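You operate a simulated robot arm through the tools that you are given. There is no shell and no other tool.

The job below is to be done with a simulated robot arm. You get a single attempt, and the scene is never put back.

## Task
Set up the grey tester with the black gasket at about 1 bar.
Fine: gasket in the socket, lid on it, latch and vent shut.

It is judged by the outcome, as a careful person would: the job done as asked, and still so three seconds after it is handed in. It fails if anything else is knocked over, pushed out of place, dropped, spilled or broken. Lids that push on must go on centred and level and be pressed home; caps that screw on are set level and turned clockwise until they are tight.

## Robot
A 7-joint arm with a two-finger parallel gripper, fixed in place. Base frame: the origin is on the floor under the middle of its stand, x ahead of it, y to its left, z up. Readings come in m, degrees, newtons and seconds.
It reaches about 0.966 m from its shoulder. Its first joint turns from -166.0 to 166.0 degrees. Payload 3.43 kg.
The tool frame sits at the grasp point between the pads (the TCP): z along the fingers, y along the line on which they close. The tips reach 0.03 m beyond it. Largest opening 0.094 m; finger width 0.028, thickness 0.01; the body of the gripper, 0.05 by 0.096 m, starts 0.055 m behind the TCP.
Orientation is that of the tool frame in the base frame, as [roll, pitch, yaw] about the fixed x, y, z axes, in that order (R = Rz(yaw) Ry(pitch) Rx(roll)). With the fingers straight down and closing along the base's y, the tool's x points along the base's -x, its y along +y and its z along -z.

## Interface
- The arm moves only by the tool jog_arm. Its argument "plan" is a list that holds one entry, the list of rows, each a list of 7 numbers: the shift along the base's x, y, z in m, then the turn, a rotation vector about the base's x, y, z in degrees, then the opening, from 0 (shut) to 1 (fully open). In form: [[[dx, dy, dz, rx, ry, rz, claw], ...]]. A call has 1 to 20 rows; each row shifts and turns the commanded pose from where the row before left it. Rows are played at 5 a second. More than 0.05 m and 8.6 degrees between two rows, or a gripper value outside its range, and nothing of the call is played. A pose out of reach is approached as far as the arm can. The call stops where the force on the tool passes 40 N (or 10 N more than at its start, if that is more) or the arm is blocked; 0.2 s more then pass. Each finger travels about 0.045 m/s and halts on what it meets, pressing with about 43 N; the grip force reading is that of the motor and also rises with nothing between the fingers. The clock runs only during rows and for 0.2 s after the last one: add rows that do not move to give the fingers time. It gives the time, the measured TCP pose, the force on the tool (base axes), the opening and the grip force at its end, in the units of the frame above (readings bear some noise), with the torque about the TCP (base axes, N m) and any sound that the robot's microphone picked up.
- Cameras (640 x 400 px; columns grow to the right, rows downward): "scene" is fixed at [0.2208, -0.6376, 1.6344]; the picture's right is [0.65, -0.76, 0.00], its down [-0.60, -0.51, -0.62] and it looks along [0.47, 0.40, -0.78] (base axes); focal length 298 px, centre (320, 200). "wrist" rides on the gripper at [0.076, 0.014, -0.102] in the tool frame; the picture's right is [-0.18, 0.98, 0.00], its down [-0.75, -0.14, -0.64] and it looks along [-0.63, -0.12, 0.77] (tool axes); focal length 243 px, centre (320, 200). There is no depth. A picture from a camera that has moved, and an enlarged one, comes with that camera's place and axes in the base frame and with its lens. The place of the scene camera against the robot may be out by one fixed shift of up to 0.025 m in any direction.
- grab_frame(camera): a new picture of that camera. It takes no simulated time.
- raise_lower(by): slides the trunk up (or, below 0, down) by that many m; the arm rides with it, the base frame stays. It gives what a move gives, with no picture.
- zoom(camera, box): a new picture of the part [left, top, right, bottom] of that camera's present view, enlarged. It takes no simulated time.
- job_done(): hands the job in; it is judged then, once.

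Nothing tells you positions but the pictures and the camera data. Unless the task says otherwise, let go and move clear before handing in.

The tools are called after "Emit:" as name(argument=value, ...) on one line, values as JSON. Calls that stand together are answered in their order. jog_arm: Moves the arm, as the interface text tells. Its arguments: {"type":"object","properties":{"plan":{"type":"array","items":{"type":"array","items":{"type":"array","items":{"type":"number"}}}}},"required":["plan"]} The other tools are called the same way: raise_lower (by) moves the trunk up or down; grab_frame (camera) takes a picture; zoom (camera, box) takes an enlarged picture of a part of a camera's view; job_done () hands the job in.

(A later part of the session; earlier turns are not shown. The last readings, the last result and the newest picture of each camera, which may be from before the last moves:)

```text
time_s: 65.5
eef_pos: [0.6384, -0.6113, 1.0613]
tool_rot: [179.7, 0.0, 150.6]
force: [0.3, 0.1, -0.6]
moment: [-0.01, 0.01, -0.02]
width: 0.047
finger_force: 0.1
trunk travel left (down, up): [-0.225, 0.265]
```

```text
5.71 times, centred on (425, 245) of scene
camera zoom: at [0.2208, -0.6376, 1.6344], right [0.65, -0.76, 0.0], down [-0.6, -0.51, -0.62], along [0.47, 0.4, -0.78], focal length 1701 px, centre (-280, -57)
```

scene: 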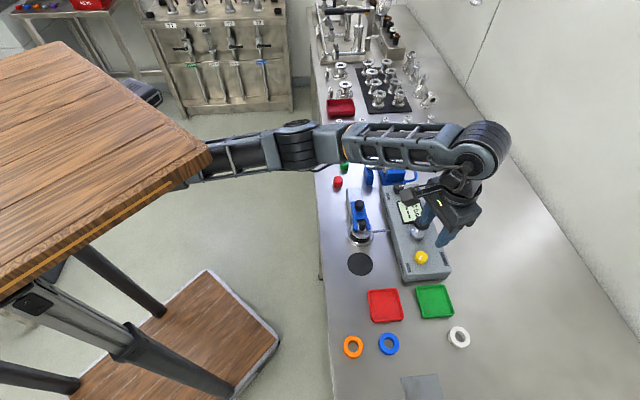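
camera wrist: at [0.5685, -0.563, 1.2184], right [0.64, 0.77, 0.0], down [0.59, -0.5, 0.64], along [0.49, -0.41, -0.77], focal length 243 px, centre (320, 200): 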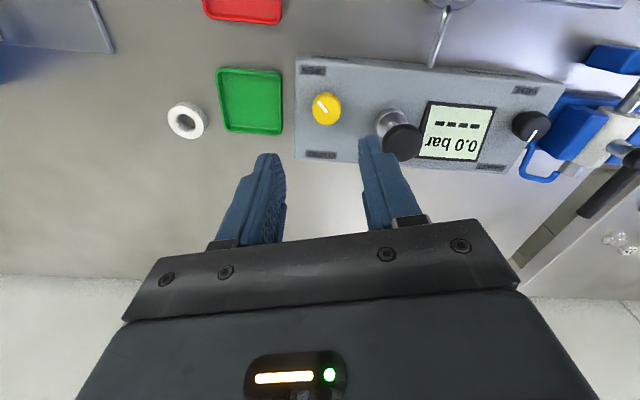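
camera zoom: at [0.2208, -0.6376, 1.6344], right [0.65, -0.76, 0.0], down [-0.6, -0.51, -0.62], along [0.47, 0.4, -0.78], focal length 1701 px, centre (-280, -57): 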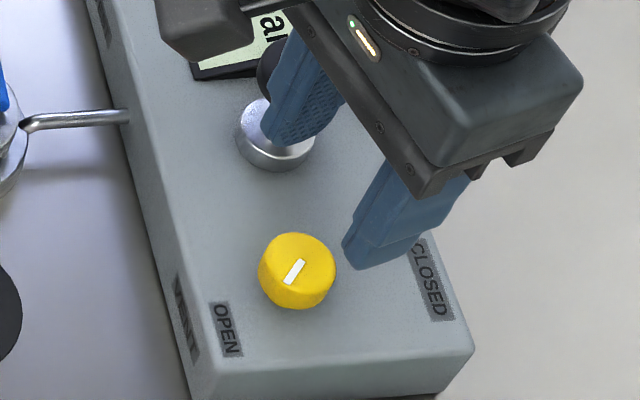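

Aligned over the vent knob (about 0.028 m diameter). Descending so the tips overlap the knob but stay off the box.

Emit:
jog_arm(plan=[[[0.0011, -0.0009, -0.02, 0, 0, 0, 0.5], [0, 0, -0.02, 0, 0, 0, 0.5], [0, 0, -0.015, 0, 0, 0, 0.5], [0, 0, -0.005, 0, 0, 0, 0.5], [0, 0, 0, 0, 0, 0, 0.5]]])

Emit:
zoom(camera="wrist", box=[220, 60, 420, 220])

Emit:
zoom(camera="scene", box=[390, 210, 460, 280])

```text
time_s: 66.7
eef_pos: [0.6417, -0.6127, 1.0005]
tool_rot: [179.8, 0.0, 150.5]
force: [0.5, -0.5, 0.3]
moment: [0.0, -0.03, 0.0]
width: 0.0471
finger_force: 0.1
trunk travel left (down, up): [-0.225, 0.265]
```

```text
2.50 times, centred on (320, 140) of wrist
camera zoom: at [0.5804, -0.5626, 1.1033], right [0.64, 0.77, 0.0], down [0.59, -0.5, 0.64], along [0.49, -0.41, -0.77], focal length 606 px, centre (320, 350)
```

zoom: 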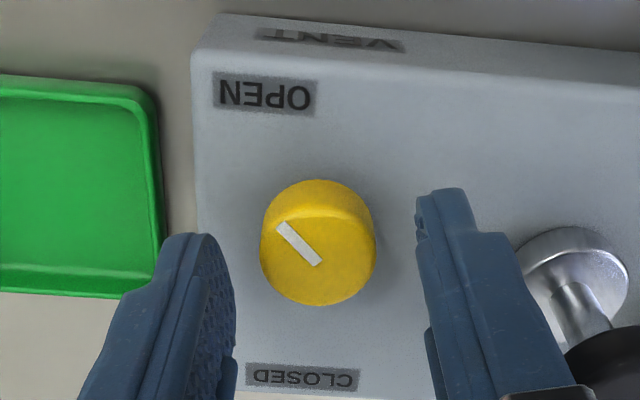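

```text
5.71 times, centred on (425, 245) of scene
camera zoom: at [0.2208, -0.6376, 1.6344], right [0.65, -0.76, 0.0], down [-0.6, -0.51, -0.62], along [0.47, 0.4, -0.78], focal length 1701 px, centre (-280, -57)
```

zoom: 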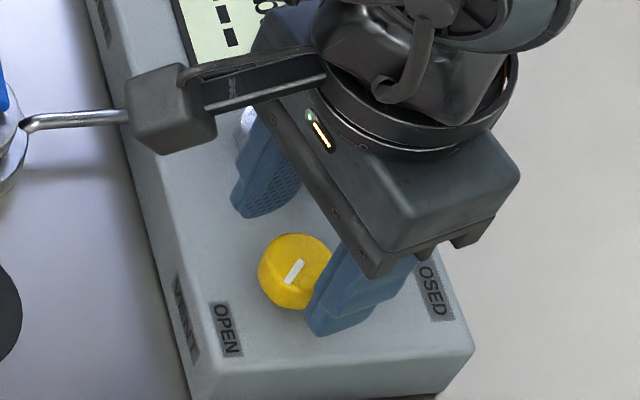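

The box top is at about 0.960 and the knob top about 0.976. I'll lower 5 mm more and close on the vent knob.

Emit:
jog_arm(plan=[[[0.0005, -0.0006, -0.005, 0, 0, 0, 0.5], [0, 0, 0, 0, 0, 0, 0.4], [0, 0, 0, 0, 0, 0, 0.25], [0, 0, 0, 0, 0, 0, 0.25], [0, 0, 0, 0, 0, 0, 0.25]]])

Emit:
zoom(camera="wrist", box=[220, 60, 420, 220])

```text
time_s: 67.8
eef_pos: [0.6421, -0.6137, 0.9944]
tool_rot: [179.8, 0.1, 150.5]
force: [-0.8, -9.1, -2.5]
moment: [-0.84, -0.43, 0.01]
width: 0.0295
finger_force: 45.1
trunk travel left (down, up): [-0.225, 0.265]
```

```text
2.50 times, centred on (320, 140) of wrist
camera zoom: at [0.5807, -0.5638, 1.0977], right [0.64, 0.76, 0.0], down [0.59, -0.5, 0.64], along [0.49, -0.41, -0.77], focal length 606 px, centre (320, 350)
```

zoom: 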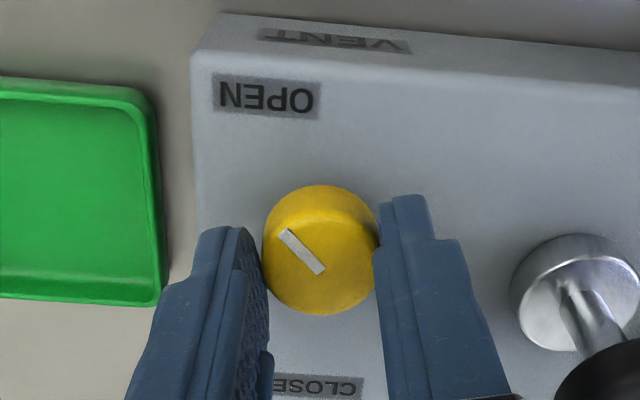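

The vent knob is gripped. Turning counter-clockwise in small steps and watching the mark.

Emit:
jog_arm(plan=[[[0, 0, 0, 0, 0, 4, 0.25], [0, 0, 0, 0, 0, 5, 0.25], [0, 0, 0, 0, 0, 6, 0.25], [0, 0, 0, 0, 0, 6, 0.25], [0, 0, 0, 0, 0, 0, 0.25]]])

Emit:
zoom(camera="wrist", box=[220, 60, 420, 220])

Emit:
zoom(camera="scene", box=[400, 240, 452, 285])

```text
time_s: 69.0
eef_pos: [0.6415, -0.6142, 0.9954]
tool_rot: [179.9, 0.0, 171.6]
force: [-3.3, -27.6, -2.5]
moment: [-0.86, -0.3, -0.08]
width: 0.0296
finger_force: 45.5
trunk travel left (down, up): [-0.225, 0.265]
```

```text
2.50 times, centred on (320, 140) of wrist
camera zoom: at [0.5666, -0.589, 1.0977], right [0.33, 0.94, 0.0], down [0.72, -0.25, 0.64], along [0.61, -0.21, -0.77], focal length 606 px, centre (320, 350)
```

zoom: 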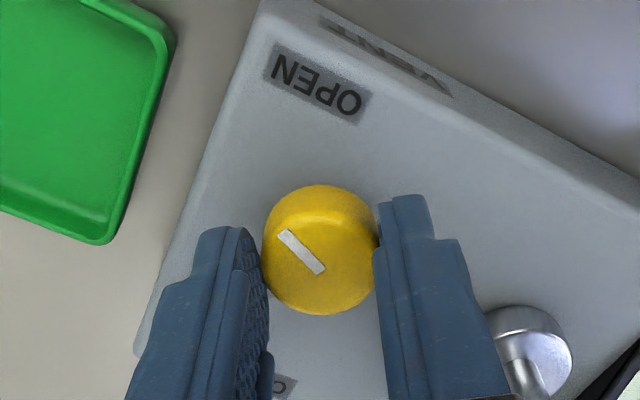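

```text
8.89 times, centred on (426, 262) of scene
camera zoom: at [0.2208, -0.6376, 1.6344], right [0.65, -0.76, 0.0], down [-0.6, -0.51, -0.62], along [0.47, 0.4, -0.78], focal length 2647 px, centre (-622, -356)
```

zoom: 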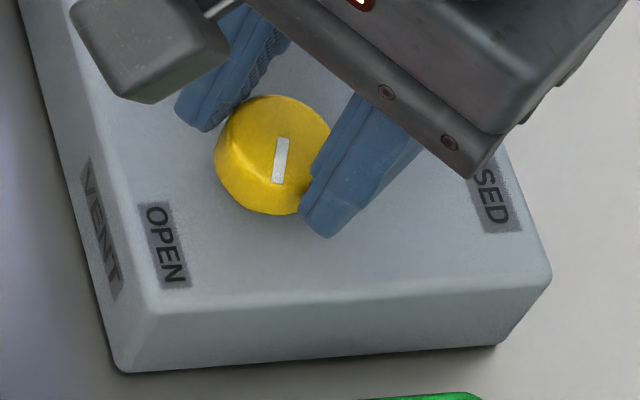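

The knob turns with the gripper, with low torque; a side load is building, so I'll shift about 1.5 mm to relieve it while continuing to turn.

Emit:
jog_arm(plan=[[[0, -0.001, 0, 0, 0, 0, 0.25], [0, -0.0008, 0, 0, 0, 5, 0.25], [0, 0, 0, 0, 0, 6, 0.25], [0, 0, 0, 0, 0, 0, 0.25]]])

Emit:
zoom(camera="scene", box=[400, 240, 452, 285])

```text
time_s: 70.0
eef_pos: [0.642, -0.615, 0.9943]
tool_rot: [179.7, -0.1, -177.4]
force: [-6.8, -17.5, -5.8]
moment: [-0.73, 0.51, -0.03]
width: 0.0295
finger_force: 45.0
trunk travel left (down, up): [-0.225, 0.265]
```

```text
8.89 times, centred on (426, 262) of scene
camera zoom: at [0.2208, -0.6376, 1.6344], right [0.65, -0.76, 0.0], down [-0.6, -0.51, -0.62], along [0.47, 0.4, -0.78], focal length 2647 px, centre (-622, -356)
```

zoom: 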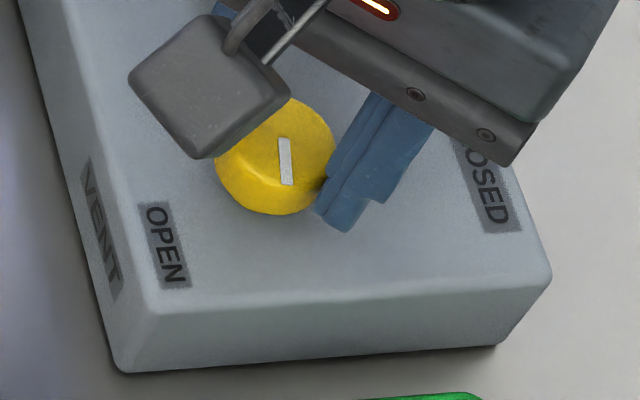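

Turned about 32° so far. Continuing, with a further small shift.

Emit:
jog_arm(plan=[[[-0.0004, -0.001, 0, 0, 0, 6, 0.25], [0, 0, 0, 0, 0, 6, 0.25], [0, 0, 0, 0, 0, 6, 0.25], [0, 0, 0, 0, 0, 6, 0.25], [0, 0, 0, 0, 0, 0, 0.25]]])

Emit:
zoom(camera="scene", box=[400, 240, 452, 285])

Emit:
zoom(camera="wrist", box=[220, 60, 420, 220])

```text
time_s: 71.2
eef_pos: [0.6419, -0.6163, 0.9945]
tool_rot: [179.8, 0.0, -153.5]
force: [-8.2, -10.8, -9.5]
moment: [-0.86, 0.72, -0.01]
width: 0.0298
finger_force: 44.5
trunk travel left (down, up): [-0.225, 0.265]
```

```text
8.89 times, centred on (426, 262) of scene
camera zoom: at [0.2208, -0.6376, 1.6344], right [0.65, -0.76, 0.0], down [-0.6, -0.51, -0.62], along [0.47, 0.4, -0.78], focal length 2647 px, centre (-622, -356)
```

zoom: 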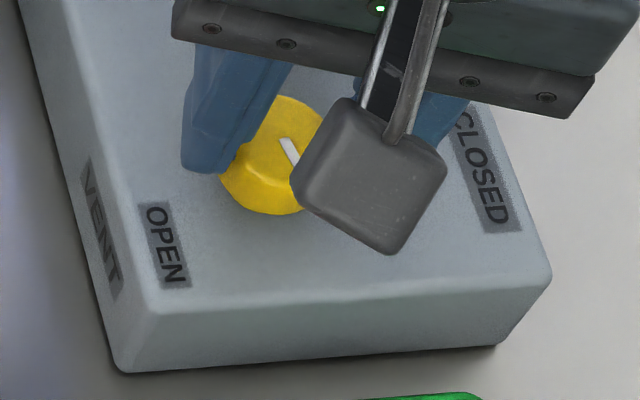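

```text
2.50 times, centred on (320, 140) of wrist
camera zoom: at [0.5659, -0.6372, 1.0978], right [-0.28, 0.96, 0.0], down [0.74, 0.21, 0.64], along [0.62, 0.18, -0.77], focal length 606 px, centre (320, 350)
```

zoom: 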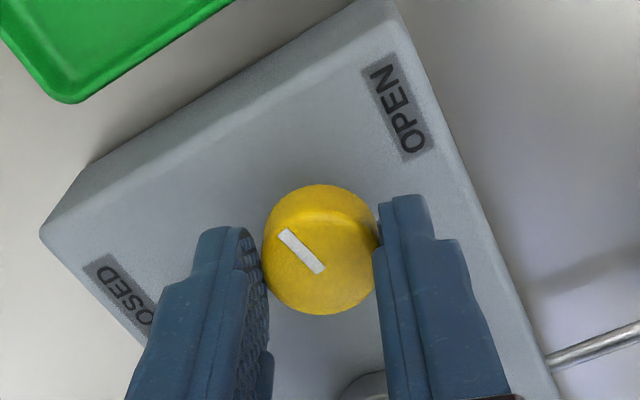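

Turned about 56°; the mark has moved away from OPEN toward CLOSED. Continuing with the same grip.

Emit:
jog_arm(plan=[[[-0.0006, -0.0008, 0, 0, 0, 6, 0.25], [0, 0, 0, 0, 0, 6, 0.25], [0, 0, 0, 0, 0, 6, 0.25], [0, 0, 0, 0, 0, 0, 0.25]]])

Emit:
zoom(camera="wrist", box=[220, 60, 420, 220])

```text
time_s: 72.2
eef_pos: [0.6432, -0.6167, 0.994]
tool_rot: [179.8, 0.1, -135.3]
force: [4.5, -7.7, -4.6]
moment: [-0.51, -0.21, 0.01]
width: 0.0296
finger_force: 45.3
trunk travel left (down, up): [-0.225, 0.265]
```

```text
2.50 times, centred on (320, 140) of wrist
camera zoom: at [0.5765, -0.6597, 1.0978], right [-0.56, 0.83, 0.0], down [0.64, 0.43, 0.64], along [0.53, 0.36, -0.77], focal length 606 px, centre (320, 350)
```

zoom: 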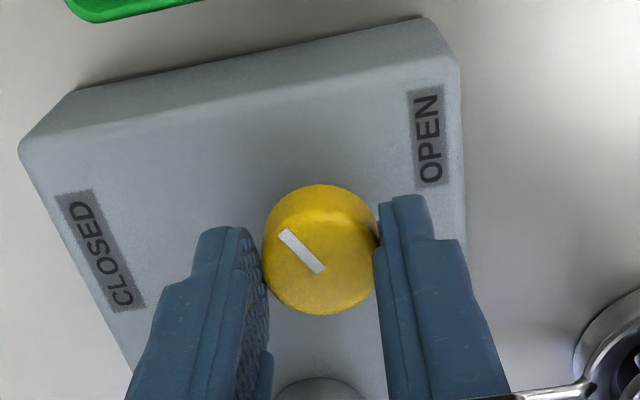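

About 74° turned; the mark is approaching CLOSED. Continuing.

Emit:
jog_arm(plan=[[[0.0003, -0.0005, 0, 0, 0, 6, 0.25], [0, 0, 0, 0, 0, 6, 0.25], [0, 0, 0, 0, 0, 6, 0.25], [0, 0, 0, 0, 0, 0, 0.25]]])

Emit:
zoom(camera="wrist", box=[220, 60, 420, 220])

```text
time_s: 73.2
eef_pos: [0.6432, -0.6173, 0.9946]
tool_rot: [179.8, 0.1, -117.3]
force: [10.4, 4.8, -3.7]
moment: [-0.29, -0.4, -0.01]
width: 0.0296
finger_force: 44.9
trunk travel left (down, up): [-0.225, 0.265]
```

```text
2.50 times, centred on (320, 140) of wrist
camera zoom: at [0.5938, -0.6779, 1.0977], right [-0.79, 0.61, 0.0], down [0.47, 0.6, 0.64], along [0.39, 0.51, -0.77], focal length 606 px, centre (320, 350)
```

zoom: 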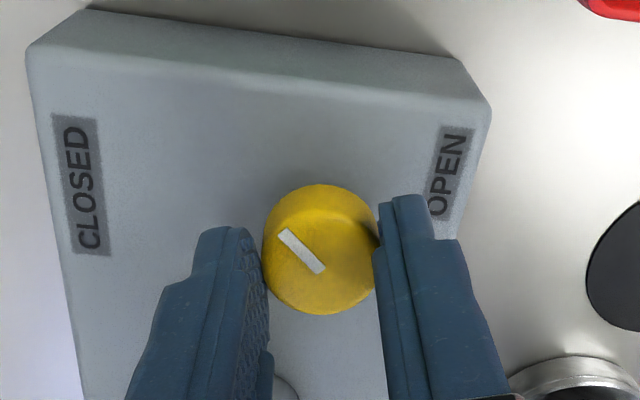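

No stop yet at 92°, and the mark still needs about 30–35° to point at CLOSED. Continuing.

Emit:
jog_arm(plan=[[[0.0008, 0.0004, 0, 0, 0, 6, 0.25], [0, 0, 0, 0, 0, 6, 0.25], [0, 0, 0, 0, 0, 6, 0.25], [0, 0, 0, 0, 0, 0, 0.25]]])

Emit:
zoom(camera="wrist", box=[220, 60, 420, 220])

Emit:
grab_frame(camera="scene")

```text
time_s: 74.2
eef_pos: [0.6435, -0.6172, 0.9946]
tool_rot: [179.7, 0.1, -99.3]
force: [16.9, -6.2, 1.9]
moment: [0.69, -0.92, -0.03]
width: 0.0298
finger_force: 45.2
trunk travel left (down, up): [-0.225, 0.265]
```

```text
2.50 times, centred on (320, 140) of wrist
camera zoom: at [0.6156, -0.6894, 1.0979], right [-0.94, 0.34, 0.0], down [0.26, 0.72, 0.64], along [0.22, 0.6, -0.77], focal length 606 px, centre (320, 350)
```

zoom: 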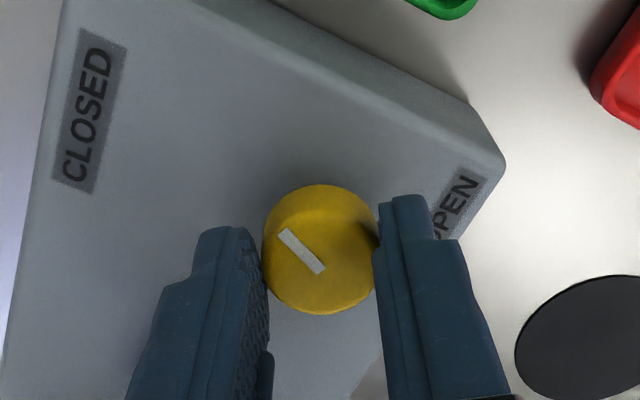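

```text
taken
```

scene: 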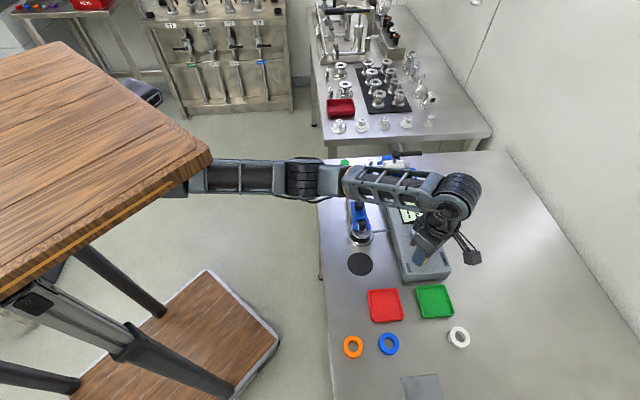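

The mark is now about 17° short of CLOSED; continuing another 18° while checking torque.

Emit:
jog_arm(plan=[[[0.0012, -0.0004, 0, 0, 0, 6, 0.25], [0, 0, 0, 0, 0, 6, 0.25], [0, 0, 0, 0, 0, 6, 0.25], [0, 0, 0, 0, 0, 0, 0.25]]])

Emit:
zoom(camera="wrist", box=[220, 60, 420, 220])

```text
time_s: 75.2
eef_pos: [0.6607, -0.6413, 0.9932]
tool_rot: [179.8, -0.2, -81.4]
force: [-2.5, -16.2, 4.3]
moment: [-0.36, 0.18, 0.25]
width: 0.0264
finger_force: 3.0
out of reach, approached as far as the arm can: row 2, 3
trunk travel left (down, up): [-0.225, 0.265]
```

```text
2.50 times, centred on (320, 140) of wrist
camera zoom: at [0.6575, -0.7178, 1.0966], right [-1.0, 0.04, 0.0], down [0.03, 0.77, 0.64], along [0.02, 0.64, -0.77], focal length 606 px, centre (320, 350)
```

zoom: 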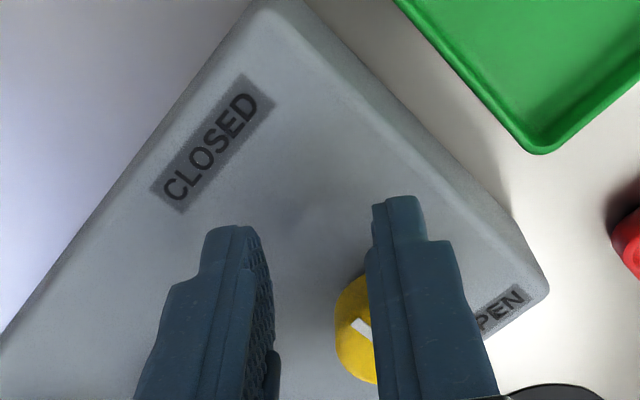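

The wrist ran out of range and the fingers slid off the knob. I'll rise straight up immediately and inspect.

Emit:
jog_arm(plan=[[[0, 0, 0.02, 0, 0, 0, 0.3], [0, 0, 0.03, 0, 0, 0, 0.3], [0, 0, 0.03, 0, 0, 0, 0.3], [0, 0, 0, 0, 0, 0, 0.3]]])

Emit:
grab_frame(camera="wrist")

Emit:
zoom(camera="scene", box=[390, 210, 470, 290])

Emit:
grab_frame(camera="scene")

```text
time_s: 76.2
eef_pos: [0.6617, -0.6391, 1.0738]
tool_rot: [179.9, 0.0, -81.5]
force: [0.4, 0.0, 0.0]
moment: [0.02, 0.0, 0.0]
width: 0.0285
finger_force: 0.0
trunk travel left (down, up): [-0.225, 0.265]
```

```text
taken
camera wrist: at [0.6585, -0.7163, 1.176], right [-1.0, 0.04, 0.0], down [0.03, 0.77, 0.64], along [0.02, 0.64, -0.77], focal length 243 px, centre (320, 200)
```

wrist: 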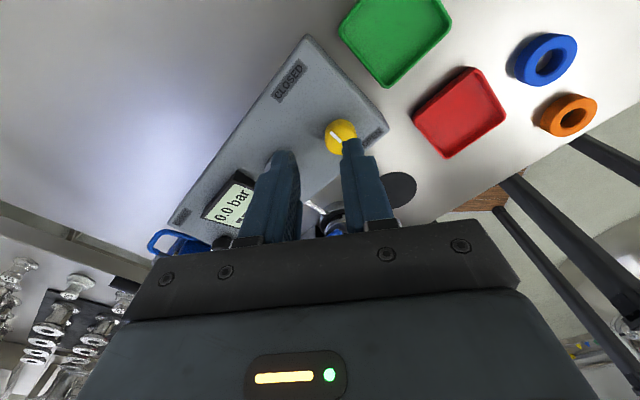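

```text
5.00 times, centred on (430, 250) of scene
camera zoom: at [0.2208, -0.6376, 1.6344], right [0.65, -0.76, 0.0], down [-0.6, -0.51, -0.62], along [0.47, 0.4, -0.78], focal length 1489 px, centre (-230, -50)
```

zoom: 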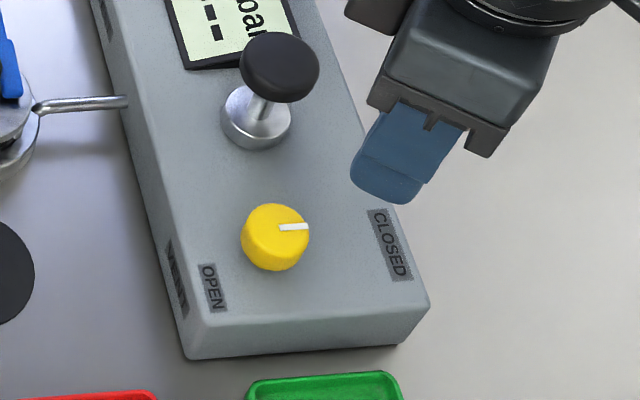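

```text
taken
```

scene: 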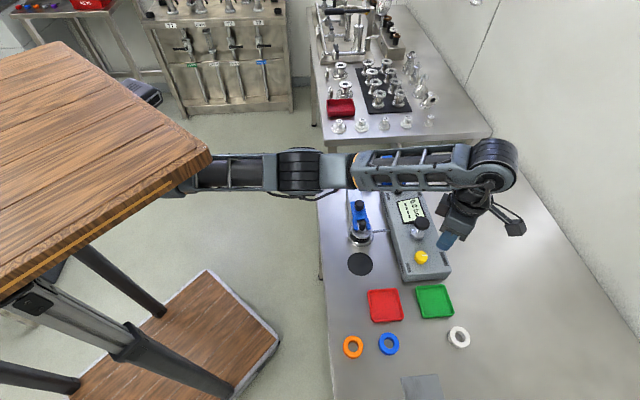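

The mark now points straight at CLOSED and nothing else has moved. I'll unwind the wrist at a safe height and go above the pump plunger (about (0.687, -0.570)).

Emit:
jog_arm(plan=[[[0, 0, 0.03, 0, 0, 0, 0.3], [0, 0.005, 0.02, 0, 0, -8, 0.3], [0.002, 0.006, 0, 0, 0, -8, 0.3], [0.002, 0.006, 0, 0, 0, -8, 0.3], [0.002, 0.006, 0, 0, 0, -8, 0.2], [0.002, 0.006, 0, 0, 0, -8, 0.1], [0.002, 0.006, 0, 0, 0, -8, 0.1], [0.002, 0.006, 0, 0, 0, -8, 0], [0.002, 0.006, 0, 0, 0, -8, 0], [0.002, 0.006, 0, 0, 0, -8, 0], [0.002, 0.006, 0, 0, 0, -8, 0], [0.002, 0.006, 0, 0, 0, -8, 0], [0.002, 0.004, 0, 0, 0, -8, 0], [0.002, 0, 0, 0, 0, -8, 0], [0.002, 0, 0, 0, 0, -4, 0], [0, 0, 0, 0, 0, 0, 0]]])

Emit:
grab_frame(camera="wrist")

Emit:
zoom(camera="scene", box=[390, 180, 470, 290])

```text
time_s: 79.7
eef_pos: [0.688, -0.5708, 1.1204]
tool_rot: [179.8, 0.0, 170.5]
force: [0.3, 0.7, 0.5]
moment: [-0.01, 0.02, -0.03]
width: 0.0001
finger_force: 32.9
trunk travel left (down, up): [-0.225, 0.265]
```

```text
taken
camera wrist: at [0.6135, -0.544, 1.2248], right [0.34, 0.94, 0.0], down [0.72, -0.27, 0.64], along [0.6, -0.22, -0.77], focal length 243 px, centre (320, 200)
```

wrist: 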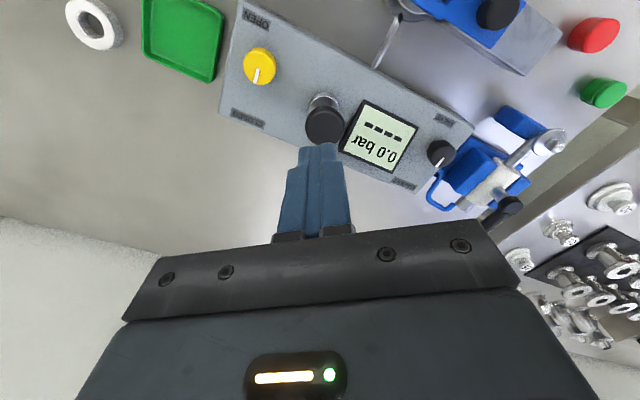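

```text
3.64 times, centred on (430, 235) of scene
camera zoom: at [0.2208, -0.6376, 1.6344], right [0.65, -0.76, 0.0], down [-0.6, -0.51, -0.62], along [0.47, 0.4, -0.78], focal length 1083 px, centre (-80, 73)
```

zoom: 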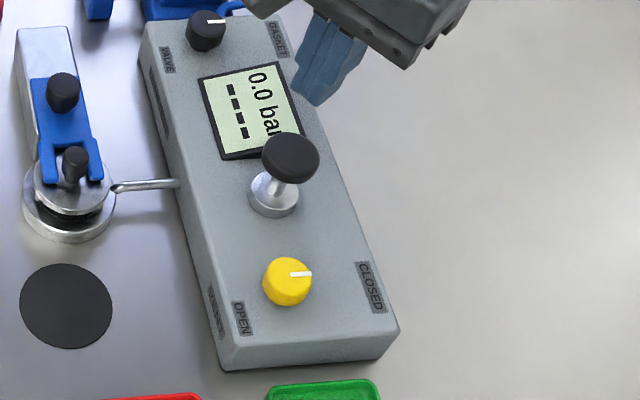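

The gripper is near the plunger and the display reads 0.0 bar. I'll zoom to align the tips with the plunger's top.

Emit:
zoom(camera="wrist", box=[260, 70, 400, 170])

Emit:
zoom(camera="wrist", box=[220, 0, 480, 200])

```text
4.00 times, centred on (330, 120) of wrist
camera zoom: at [0.6135, -0.544, 1.2248], right [0.34, 0.94, 0.0], down [0.72, -0.27, 0.64], along [0.6, -0.22, -0.77], focal length 970 px, centre (280, 520)
```

zoom: 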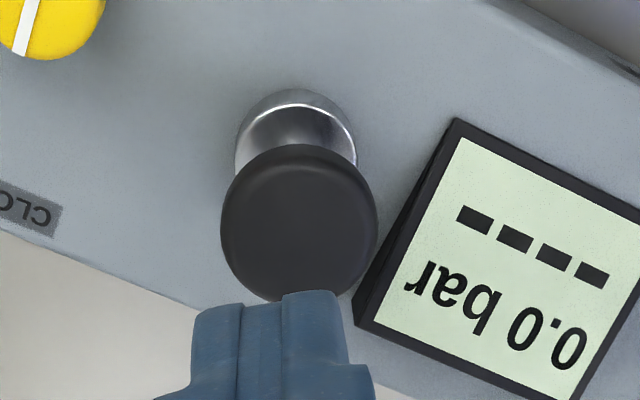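

```text
2.00 times, centred on (350, 100) of wrist
camera zoom: at [0.6135, -0.544, 1.2248], right [0.34, 0.94, 0.0], down [0.72, -0.27, 0.64], along [0.6, -0.22, -0.77], focal length 485 px, centre (260, 400)
```

zoom: 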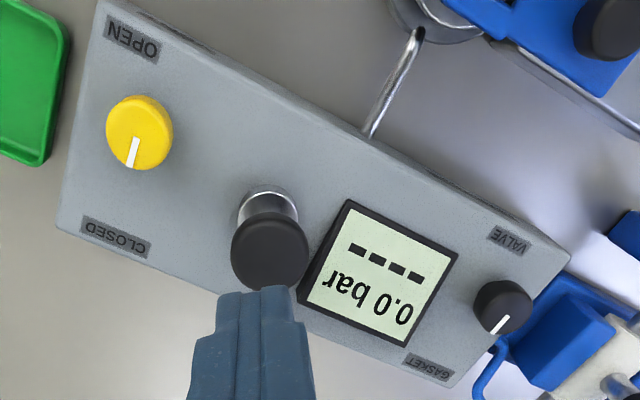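

The vent and selector marks are now parallel (both at CLOSED/GASKET). The plunger axis is near (0.6955, -0.5697) with its top at about 1.025; I'll centre the closed fingers over it and come down close.

Emit:
jog_arm(plan=[[[0.0047, 0.0003, -0.015, 0, 0, 0, 0], [0.0046, 0.0003, -0.02, 0, 0, 0, 0], [0, 0, -0.02, 0, 0, 0, 0], [0, 0, 0, 0, 0, 0, 0]]])

Emit:
zoom(camera="wrist", box=[220, 60, 460, 220])

Emit:
zoom(camera="scene", box=[390, 190, 450, 250])

```text
time_s: 80.7
eef_pos: [0.6969, -0.5725, 1.0659]
tool_rot: [179.8, 0.0, 170.6]
force: [0.0, -0.4, -0.4]
moment: [0.02, 0.01, -0.02]
width: 0.0
finger_force: 33.1
trunk travel left (down, up): [-0.225, 0.265]
```

```text
2.50 times, centred on (340, 140) of wrist
camera zoom: at [0.6231, -0.5449, 1.1696], right [0.34, 0.94, 0.0], down [0.72, -0.27, 0.64], along [0.6, -0.22, -0.77], focal length 606 px, centre (270, 350)
```

zoom: 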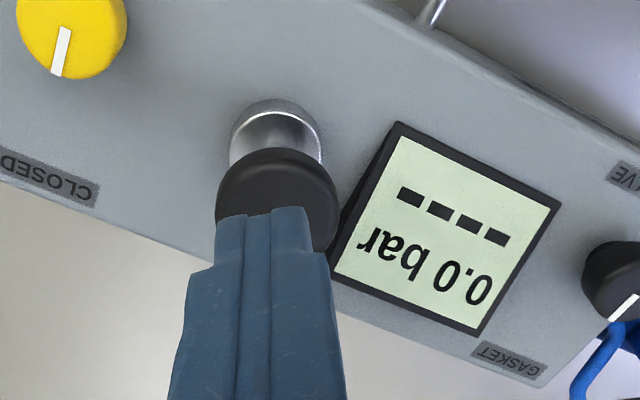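

```text
6.67 times, centred on (420, 220) of scene
camera zoom: at [0.2208, -0.6376, 1.6344], right [0.65, -0.76, 0.0], down [-0.6, -0.51, -0.62], along [0.47, 0.4, -0.78], focal length 1985 px, centre (-347, 67)
```

zoom: 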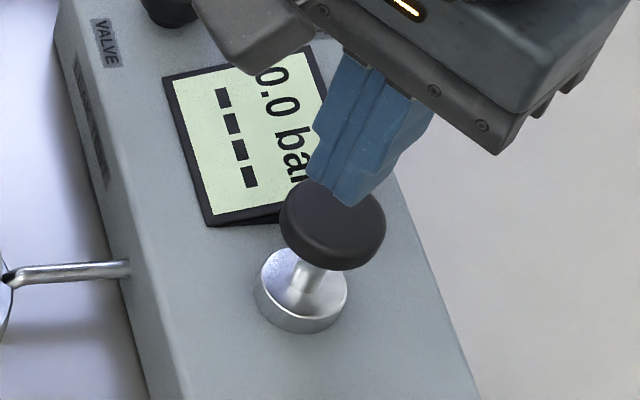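

Nearly centred; I'll shift 2 mm and press down gently in small steps, watching the force and the display.

Emit:
jog_arm(plan=[[[-0.0012, 0.0022, -0.004, 0, 0, 0, 0], [0, 0, -0.004, 0, 0, 0, 0], [0, 0, -0.003, 0, 0, 0, 0], [0, 0, -0.003, 0, 0, 0, 0], [0, 0, 0, 0, 0, 0, 0]]])

Emit:
zoom(camera="wrist", box=[220, 60, 460, 220])

```text
time_s: 81.8
eef_pos: [0.6955, -0.5689, 1.0522]
tool_rot: [179.8, -0.1, 170.5]
force: [-0.5, 0.2, -0.4]
moment: [-0.02, 0.0, 0.01]
width: 0.0
finger_force: 32.6
trunk travel left (down, up): [-0.225, 0.265]
```

```text
2.50 times, centred on (340, 140) of wrist
camera zoom: at [0.621, -0.5415, 1.1561], right [0.34, 0.94, 0.0], down [0.72, -0.27, 0.64], along [0.6, -0.22, -0.77], focal length 606 px, centre (270, 350)
```

zoom: 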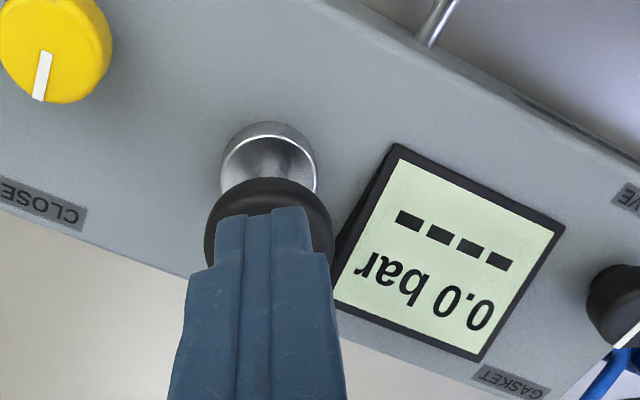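

No contact yet. Continuing down in 2 mm steps.

Emit:
jog_arm(plan=[[[0, 0, -0.002, 0, 0, 0, 0], [0, 0, -0.002, 0, 0, 0, 0], [0, 0, -0.002, 0, 0, 0, 0], [0, 0, -0.002, 0, 0, 0, 0], [0, 0, 0, 0, 0, 0, 0]]])

Emit:
zoom(camera="wrist", box=[220, 60, 460, 220])

```text
time_s: 83.0
eef_pos: [0.6943, -0.5684, 1.0442]
tool_rot: [179.8, 0.0, 170.6]
force: [0.0, -0.7, -0.3]
moment: [-0.02, -0.03, 0.02]
width: 0.0001
finger_force: 33.3
trunk travel left (down, up): [-0.225, 0.265]
```

```text
2.50 times, centred on (340, 140) of wrist
camera zoom: at [0.6214, -0.5406, 1.1471], right [0.34, 0.94, 0.0], down [0.72, -0.27, 0.64], along [0.6, -0.22, -0.77], focal length 606 px, centre (270, 350)
```

zoom: 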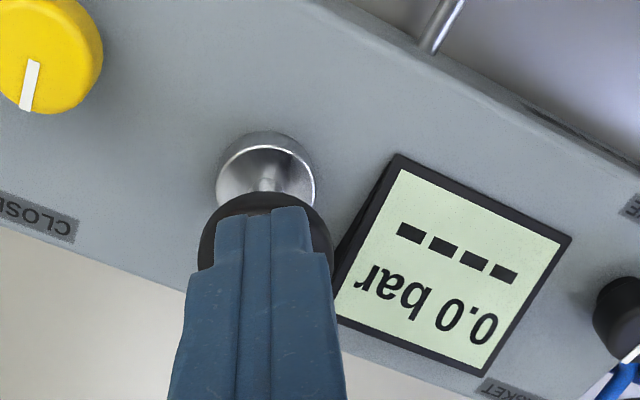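

Still no contact (tip at 1.015). Continuing down.

Emit:
jog_arm(plan=[[[0, 0, -0.002, 0, 0, 0, 0], [0, 0, -0.002, 0, 0, 0, 0], [0, 0, -0.002, 0, 0, 0, 0], [0, 0, -0.002, 0, 0, 0, 0], [0, 0, 0, 0, 0, 0, 0]]])

Emit:
zoom(camera="wrist", box=[220, 60, 460, 220])

Emit:
zoom(camera="scene", box=[390, 190, 450, 250])

```text
time_s: 84.2
eef_pos: [0.6968, -0.5675, 1.0373]
tool_rot: [179.7, 0.0, 170.5]
force: [0.1, 0.1, -0.1]
moment: [0.0, -0.03, -0.02]
width: 0.0
finger_force: 32.6
trunk travel left (down, up): [-0.225, 0.265]
```

```text
2.50 times, centred on (340, 140) of wrist
camera zoom: at [0.622, -0.5405, 1.1401], right [0.34, 0.94, 0.0], down [0.72, -0.27, 0.64], along [0.6, -0.22, -0.77], focal length 606 px, centre (270, 350)
```

zoom: 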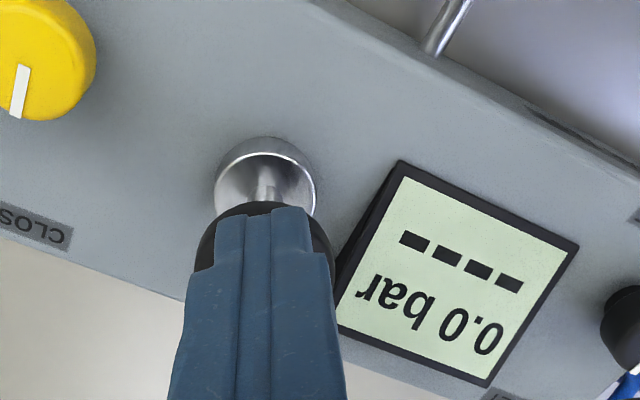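

```text
6.67 times, centred on (420, 220) of scene
camera zoom: at [0.2208, -0.6376, 1.6344], right [0.65, -0.76, 0.0], down [-0.6, -0.51, -0.62], along [0.47, 0.4, -0.78], focal length 1985 px, centre (-347, 67)
```

zoom: 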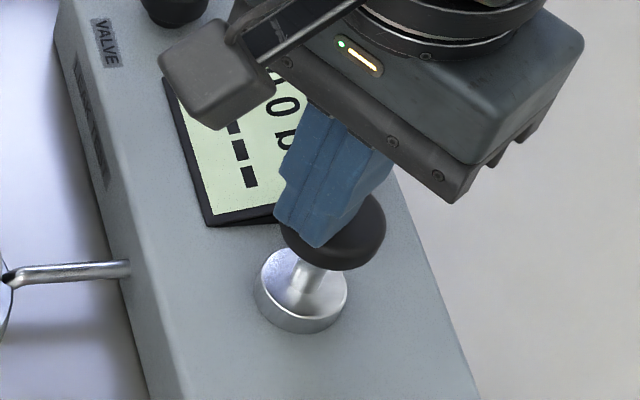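

From the scene the tips are about 1 cm short of the plunger's axis; its top must be nearer z≈1.0 at (0.704, -0.572). I'll raise slightly, shift, and continue.

Emit:
jog_arm(plan=[[[0, 0, 0.006, 0, 0, 0, 0], [0.0045, -0.0025, 0, 0, 0, 0, 0], [0.0045, -0.0025, 0, 0, 0, 0, 0], [0, 0, -0.004, 0, 0, 0, 0], [0, 0, 0, 0, 0, 0, 0]]])

Emit:
zoom(camera="wrist", box=[220, 60, 460, 220])

Emit:
zoom(camera="scene", box=[390, 190, 450, 250])

```text
time_s: 85.5
eef_pos: [0.7048, -0.5744, 1.038]
tool_rot: [179.7, 0.1, 170.5]
force: [0.3, 0.3, -0.3]
moment: [0.03, 0.0, 0.01]
width: 0.0002
finger_force: 33.2
trunk travel left (down, up): [-0.225, 0.265]
```

```text
2.50 times, centred on (340, 140) of wrist
camera zoom: at [0.631, -0.546, 1.1415], right [0.34, 0.94, 0.0], down [0.72, -0.27, 0.64], along [0.6, -0.22, -0.77], focal length 606 px, centre (270, 350)
```

zoom: 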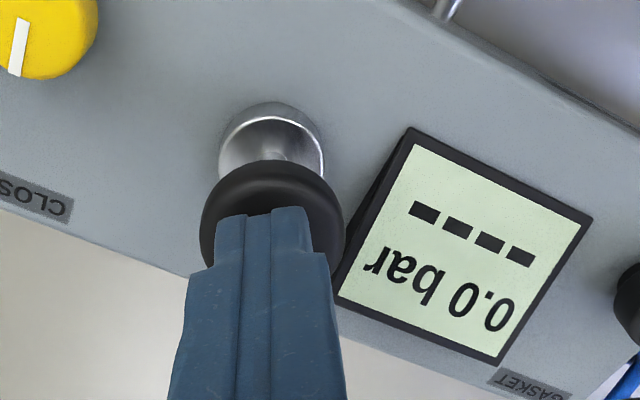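

```text
6.67 times, centred on (420, 220) of scene
camera zoom: at [0.2208, -0.6376, 1.6344], right [0.65, -0.76, 0.0], down [-0.6, -0.51, -0.62], along [0.47, 0.4, -0.78], focal length 1985 px, centre (-347, 67)
```

zoom: 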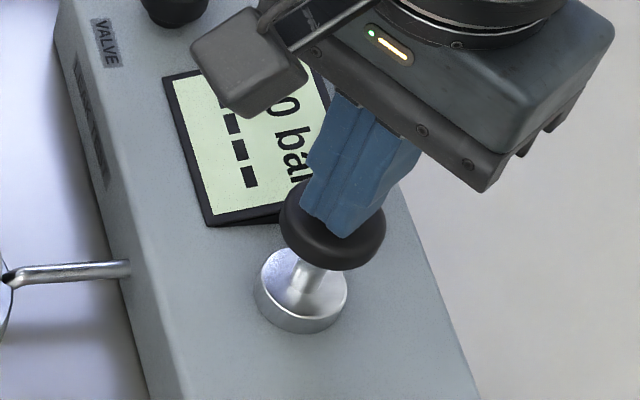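

Well centred now. Descending again in small steps.

Emit:
jog_arm(plan=[[[0, 0, -0.002, 0, 0, 0, 0], [0, 0, -0.002, 0, 0, 0, 0], [0, 0, -0.002, 0, 0, 0, 0], [0, 0, -0.002, 0, 0, 0, 0], [0, 0, -0.002, 0, 0, 0, 0], [0, 0, 0, 0, 0, 0, 0]]])

Emit:
zoom(camera="wrist", box=[220, 60, 460, 220])

```text
time_s: 86.8
eef_pos: [0.7049, -0.5729, 1.0291]
tool_rot: [179.8, 0.0, 170.5]
force: [0.7, -0.1, 3.2]
moment: [0.01, -0.01, 0.05]
width: 0.0004
finger_force: 32.7
trunk travel left (down, up): [-0.225, 0.265]
```

```text
2.50 times, centred on (340, 140) of wrist
camera zoom: at [0.6309, -0.5459, 1.1319], right [0.34, 0.94, 0.0], down [0.72, -0.27, 0.64], along [0.6, -0.22, -0.77], focal length 606 px, centre (270, 350)
```

zoom: 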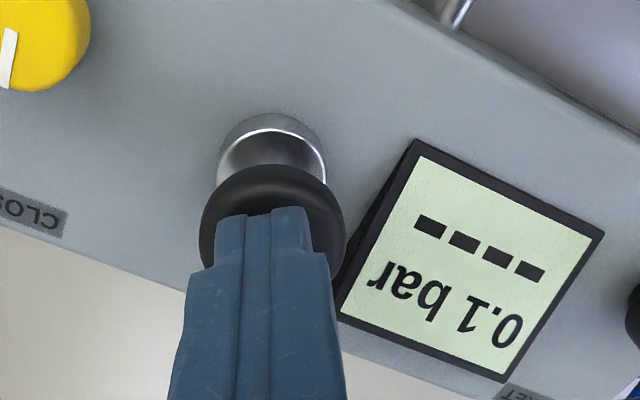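

Contact: 3 N, and the display shows 0.1 bar. The pump works with the vent shut; pressing further in small steps.

Emit:
jog_arm(plan=[[[0, 0, -0.002, 0, 0, 0, 0], [0, 0, -0.002, 0, 0, 0, 0], [0, 0, 0, 0, 0, 0, 0]]])

Emit:
zoom(camera="wrist", box=[220, 60, 460, 220])

```text
time_s: 87.7
eef_pos: [0.7043, -0.5739, 1.025]
tool_rot: [179.8, 0.0, 170.5]
force: [0.4, 1.6, 3.6]
moment: [0.04, 0.01, 0.0]
width: 0.0
finger_force: 32.8
trunk travel left (down, up): [-0.225, 0.265]
```

```text
2.50 times, centred on (340, 140) of wrist
camera zoom: at [0.6309, -0.5461, 1.1284], right [0.34, 0.94, 0.0], down [0.72, -0.27, 0.64], along [0.6, -0.22, -0.77], focal length 606 px, centre (270, 350)
```

zoom: 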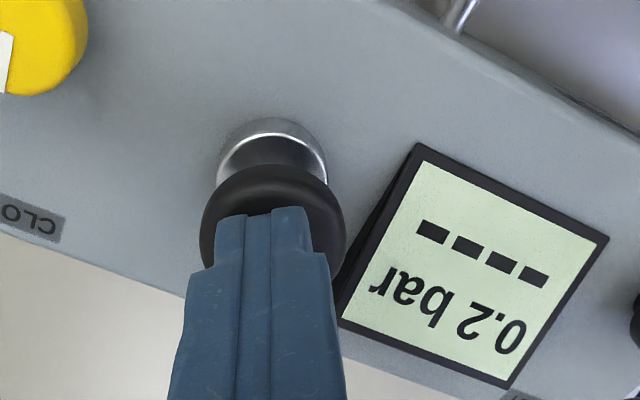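

0.2 bar. Pressing further.

Emit:
jog_arm(plan=[[[0, 0, -0.002, 0, 0, 0, 0], [0, 0, -0.002, 0, 0, 0, 0], [0, 0, -0.002, 0, 0, 0, 0], [0, 0, 0, 0, 0, 0, 0]]])

Emit:
zoom(camera="wrist", box=[220, 60, 460, 220])

```text
time_s: 88.7
eef_pos: [0.7058, -0.5723, 1.0197]
tool_rot: [179.8, 0.0, 170.5]
force: [-2.0, 0.0, 4.1]
moment: [0.0, 0.05, -0.05]
width: 0.0001
finger_force: 33.9
trunk travel left (down, up): [-0.225, 0.265]
```

```text
2.50 times, centred on (340, 140) of wrist
camera zoom: at [0.6312, -0.5463, 1.1225], right [0.34, 0.94, 0.0], down [0.72, -0.27, 0.64], along [0.6, -0.22, -0.77], focal length 606 px, centre (270, 350)
```

zoom: 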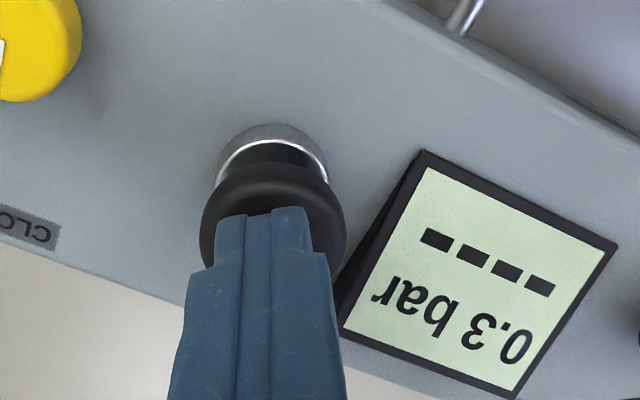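

0.3 bar. Continuing the stroke.

Emit:
jog_arm(plan=[[[0, 0, -0.002, 0, 0, 0, 0], [0, 0, -0.002, 0, 0, 0, 0], [0, 0, -0.002, 0, 0, 0, 0], [0, 0, 0, 0, 0, 0, 0]]])

Emit:
zoom(camera="wrist", box=[220, 60, 460, 220])

```text
time_s: 89.7
eef_pos: [0.706, -0.5731, 1.0138]
tool_rot: [179.8, 0.0, 170.6]
force: [-0.8, -1.9, 5.6]
moment: [-0.03, 0.05, -0.02]
width: 0.0
finger_force: 33.2
trunk travel left (down, up): [-0.225, 0.265]
```

```text
2.50 times, centred on (340, 140) of wrist
camera zoom: at [0.6312, -0.5459, 1.1166], right [0.34, 0.94, 0.0], down [0.72, -0.27, 0.64], along [0.6, -0.22, -0.77], focal length 606 px, centre (270, 350)
```

zoom: 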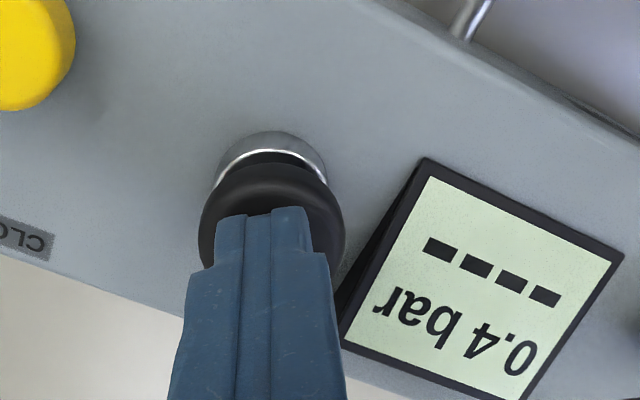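

0.4 bar at about 16 mm of stroke. I'll go a bit further to find the end of the stroke.

Emit:
jog_arm(plan=[[[0, 0, -0.002, 0, 0, 0, 0], [0, 0, -0.002, 0, 0, 0, 0], [0, 0, 0, 0, 0, 0, 0]]])

Emit:
zoom(camera="wrist", box=[220, 60, 460, 220])

```text
time_s: 90.5
eef_pos: [0.7066, -0.5731, 1.0086]
tool_rot: [179.7, 0.0, 170.6]
force: [1.5, -1.9, 5.8]
moment: [-0.11, -0.03, 0.02]
width: 0.0
finger_force: 33.0
trunk travel left (down, up): [-0.225, 0.265]
```

```text
2.50 times, centred on (340, 140) of wrist
camera zoom: at [0.6311, -0.5458, 1.112], right [0.34, 0.94, 0.0], down [0.72, -0.26, 0.64], along [0.6, -0.22, -0.77], focal length 606 px, centre (270, 350)
```

zoom: 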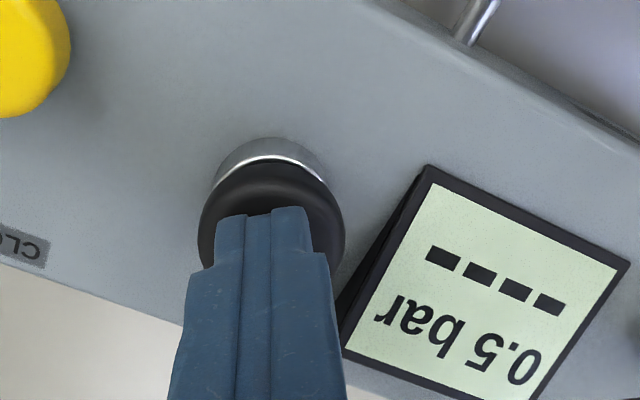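

0.5 bar. One or two more millimetres to check for the bottom of the stroke.

Emit:
jog_arm(plan=[[[0, 0, -0.0015, 0, 0, 0, 0], [0, 0, -0.0015, 0, 0, 0, 0], [0, 0, 0, 0, 0, 0, 0]]])

Emit:
zoom(camera="wrist", box=[220, 60, 460, 220])

```text
time_s: 91.2
eef_pos: [0.7052, -0.5726, 1.0085]
tool_rot: [179.9, 0.0, 170.7]
force: [4.3, -2.0, 18.4]
moment: [-0.1, -0.05, 0.01]
width: 0.0
finger_force: 33.4
trunk travel left (down, up): [-0.225, 0.265]
```

```text
2.50 times, centred on (340, 140) of wrist
camera zoom: at [0.6309, -0.5455, 1.1104], right [0.34, 0.94, 0.0], down [0.72, -0.26, 0.64], along [0.6, -0.22, -0.77], focal length 606 px, centre (270, 350)
```

zoom: 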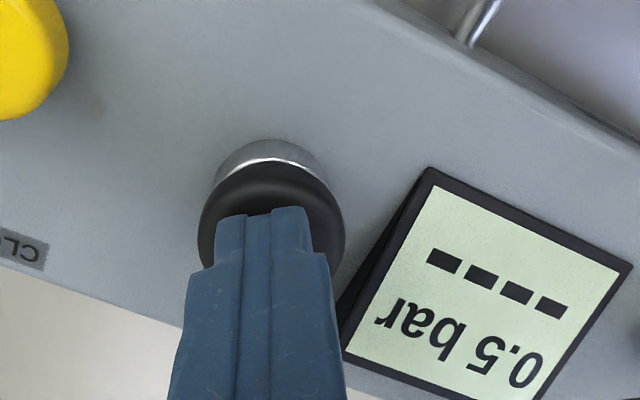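

Bottom of the stroke reached: one stroke gives 0.5 bar. Now I'll rise to let the plunger return and check that the pressure holds.

Emit:
jog_arm(plan=[[[0, 0, 0.006, 0, 0, 0, 0], [0, 0, 0.008, 0, 0, 0, 0], [0, 0, 0.008, 0, 0, 0, 0], [0, 0, 0.008, 0, 0, 0, 0], [0, 0, 0, 0, 0, 0, 0], [0, 0, 0, 0, 0, 0, 0]]])

Emit:
zoom(camera="wrist", box=[220, 60, 460, 220])

Emit:
zoom(camera="scene", box=[390, 180, 460, 280])

```text
time_s: 92.7
eef_pos: [0.7046, -0.5723, 1.0358]
tool_rot: [179.9, 0.0, 170.5]
force: [-1.5, 1.0, 1.0]
moment: [0.01, 0.01, -0.03]
width: 0.0
finger_force: 33.5
trunk travel left (down, up): [-0.225, 0.265]
```

```text
2.50 times, centred on (340, 140) of wrist
camera zoom: at [0.6308, -0.5455, 1.1388], right [0.34, 0.94, 0.0], down [0.72, -0.27, 0.64], along [0.6, -0.22, -0.77], focal length 606 px, centre (270, 350)
```

zoom: 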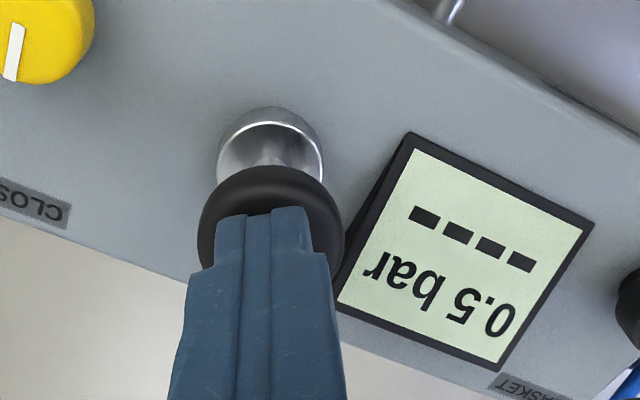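

```text
4.00 times, centred on (425, 230) of scene
camera zoom: at [0.2208, -0.6376, 1.6344], right [0.65, -0.76, 0.0], down [-0.6, -0.51, -0.62], along [0.47, 0.4, -0.78], focal length 1191 px, centre (-100, 80)
```

zoom: 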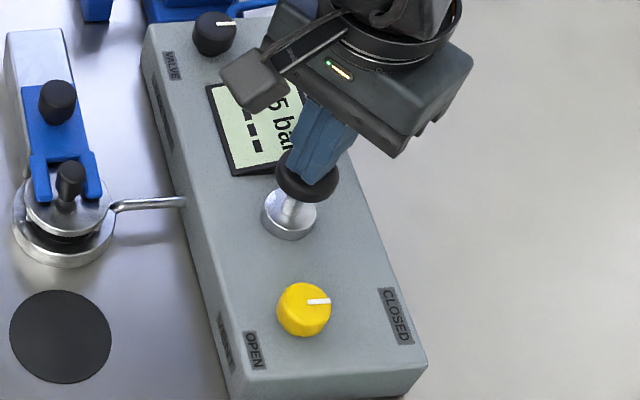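

The pressure holds at 0.5 bar and the plunger has sprung back. I'll wait about 3 seconds to check for leaks.

Emit:
jog_arm(plan=[[[0, 0, 0, 0, 0, 0, 0], [0, 0, 0, 0, 0, 0, 0], [0, 0, 0, 0, 0, 0, 0], [0, 0, 0, 0, 0, 0, 0], [0, 0, 0, 0, 0, 0, 0], [0, 0, 0, 0, 0, 0, 0], [0, 0, 0, 0, 0, 0, 0], [0, 0, 0, 0, 0, 0, 0], [0, 0, 0, 0, 0, 0, 0], [0, 0, 0, 0, 0, 0, 0], [0, 0, 0, 0, 0, 0, 0], [0, 0, 0, 0, 0, 0, 0], [0, 0, 0, 0, 0, 0, 0], [0, 0, 0, 0, 0, 0, 0], [0, 0, 0, 0, 0, 0, 0]]])

Emit:
zoom(camera="wrist", box=[220, 60, 460, 220])

```text
time_s: 95.8
eef_pos: [0.7054, -0.573, 1.036]
tool_rot: [179.8, 0.1, 170.5]
force: [0.2, -0.1, 1.0]
moment: [-0.05, 0.01, 0.0]
width: 0.0001
finger_force: 33.1
trunk travel left (down, up): [-0.225, 0.265]
```

```text
2.50 times, centred on (340, 140) of wrist
camera zoom: at [0.6309, -0.5455, 1.1387], right [0.34, 0.94, 0.0], down [0.72, -0.27, 0.64], along [0.6, -0.22, -0.77], focal length 606 px, centre (270, 350)
```

zoom: 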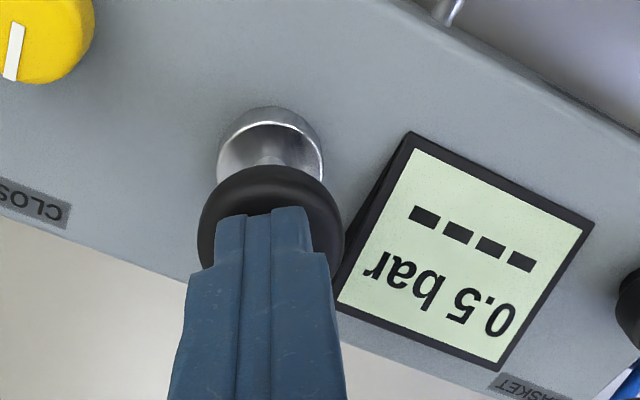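

Steady at 0.5 bar. I'll lift a little so the plunger fully returns, then make a second stroke and watch for 1.0 bar.

Emit:
jog_arm(plan=[[[0, 0, 0.005, 0, 0, 0, 0], [0, 0, 0, 0, 0, 0, 0], [0, 0, 0, 0, 0, 0, 0], [0, 0, -0.005, 0, 0, 0, 0], [0, 0, -0.004, 0, 0, 0, 0], [0, 0, -0.004, 0, 0, 0, 0], [0, 0, -0.004, 0, 0, 0, 0], [0, 0, -0.004, 0, 0, 0, 0], [0, 0, -0.004, 0, 0, 0, 0], [0, 0, 0, 0, 0, 0, 0]]])

Emit:
zoom(camera="wrist", box=[220, 60, 460, 220])

```text
time_s: 98.0
eef_pos: [0.7048, -0.5736, 1.0162]
tool_rot: [179.8, 0.1, 170.4]
force: [1.5, 2.8, 4.9]
moment: [0.05, 0.01, -0.02]
width: 0.0001
finger_force: 32.8
trunk travel left (down, up): [-0.225, 0.265]
```

```text
2.50 times, centred on (340, 140) of wrist
camera zoom: at [0.6308, -0.5464, 1.1195], right [0.34, 0.94, 0.0], down [0.72, -0.27, 0.64], along [0.6, -0.22, -0.77], focal length 606 px, centre (270, 350)
```

zoom: 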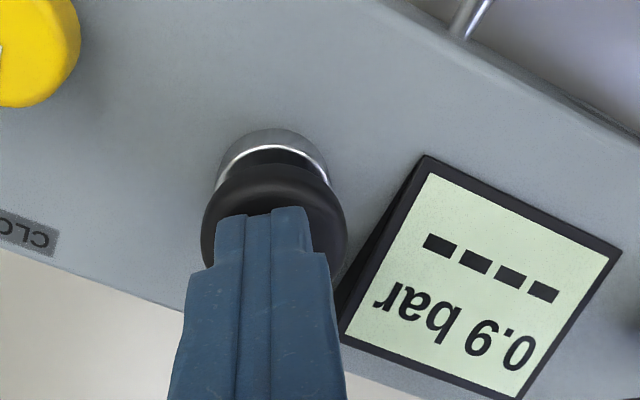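

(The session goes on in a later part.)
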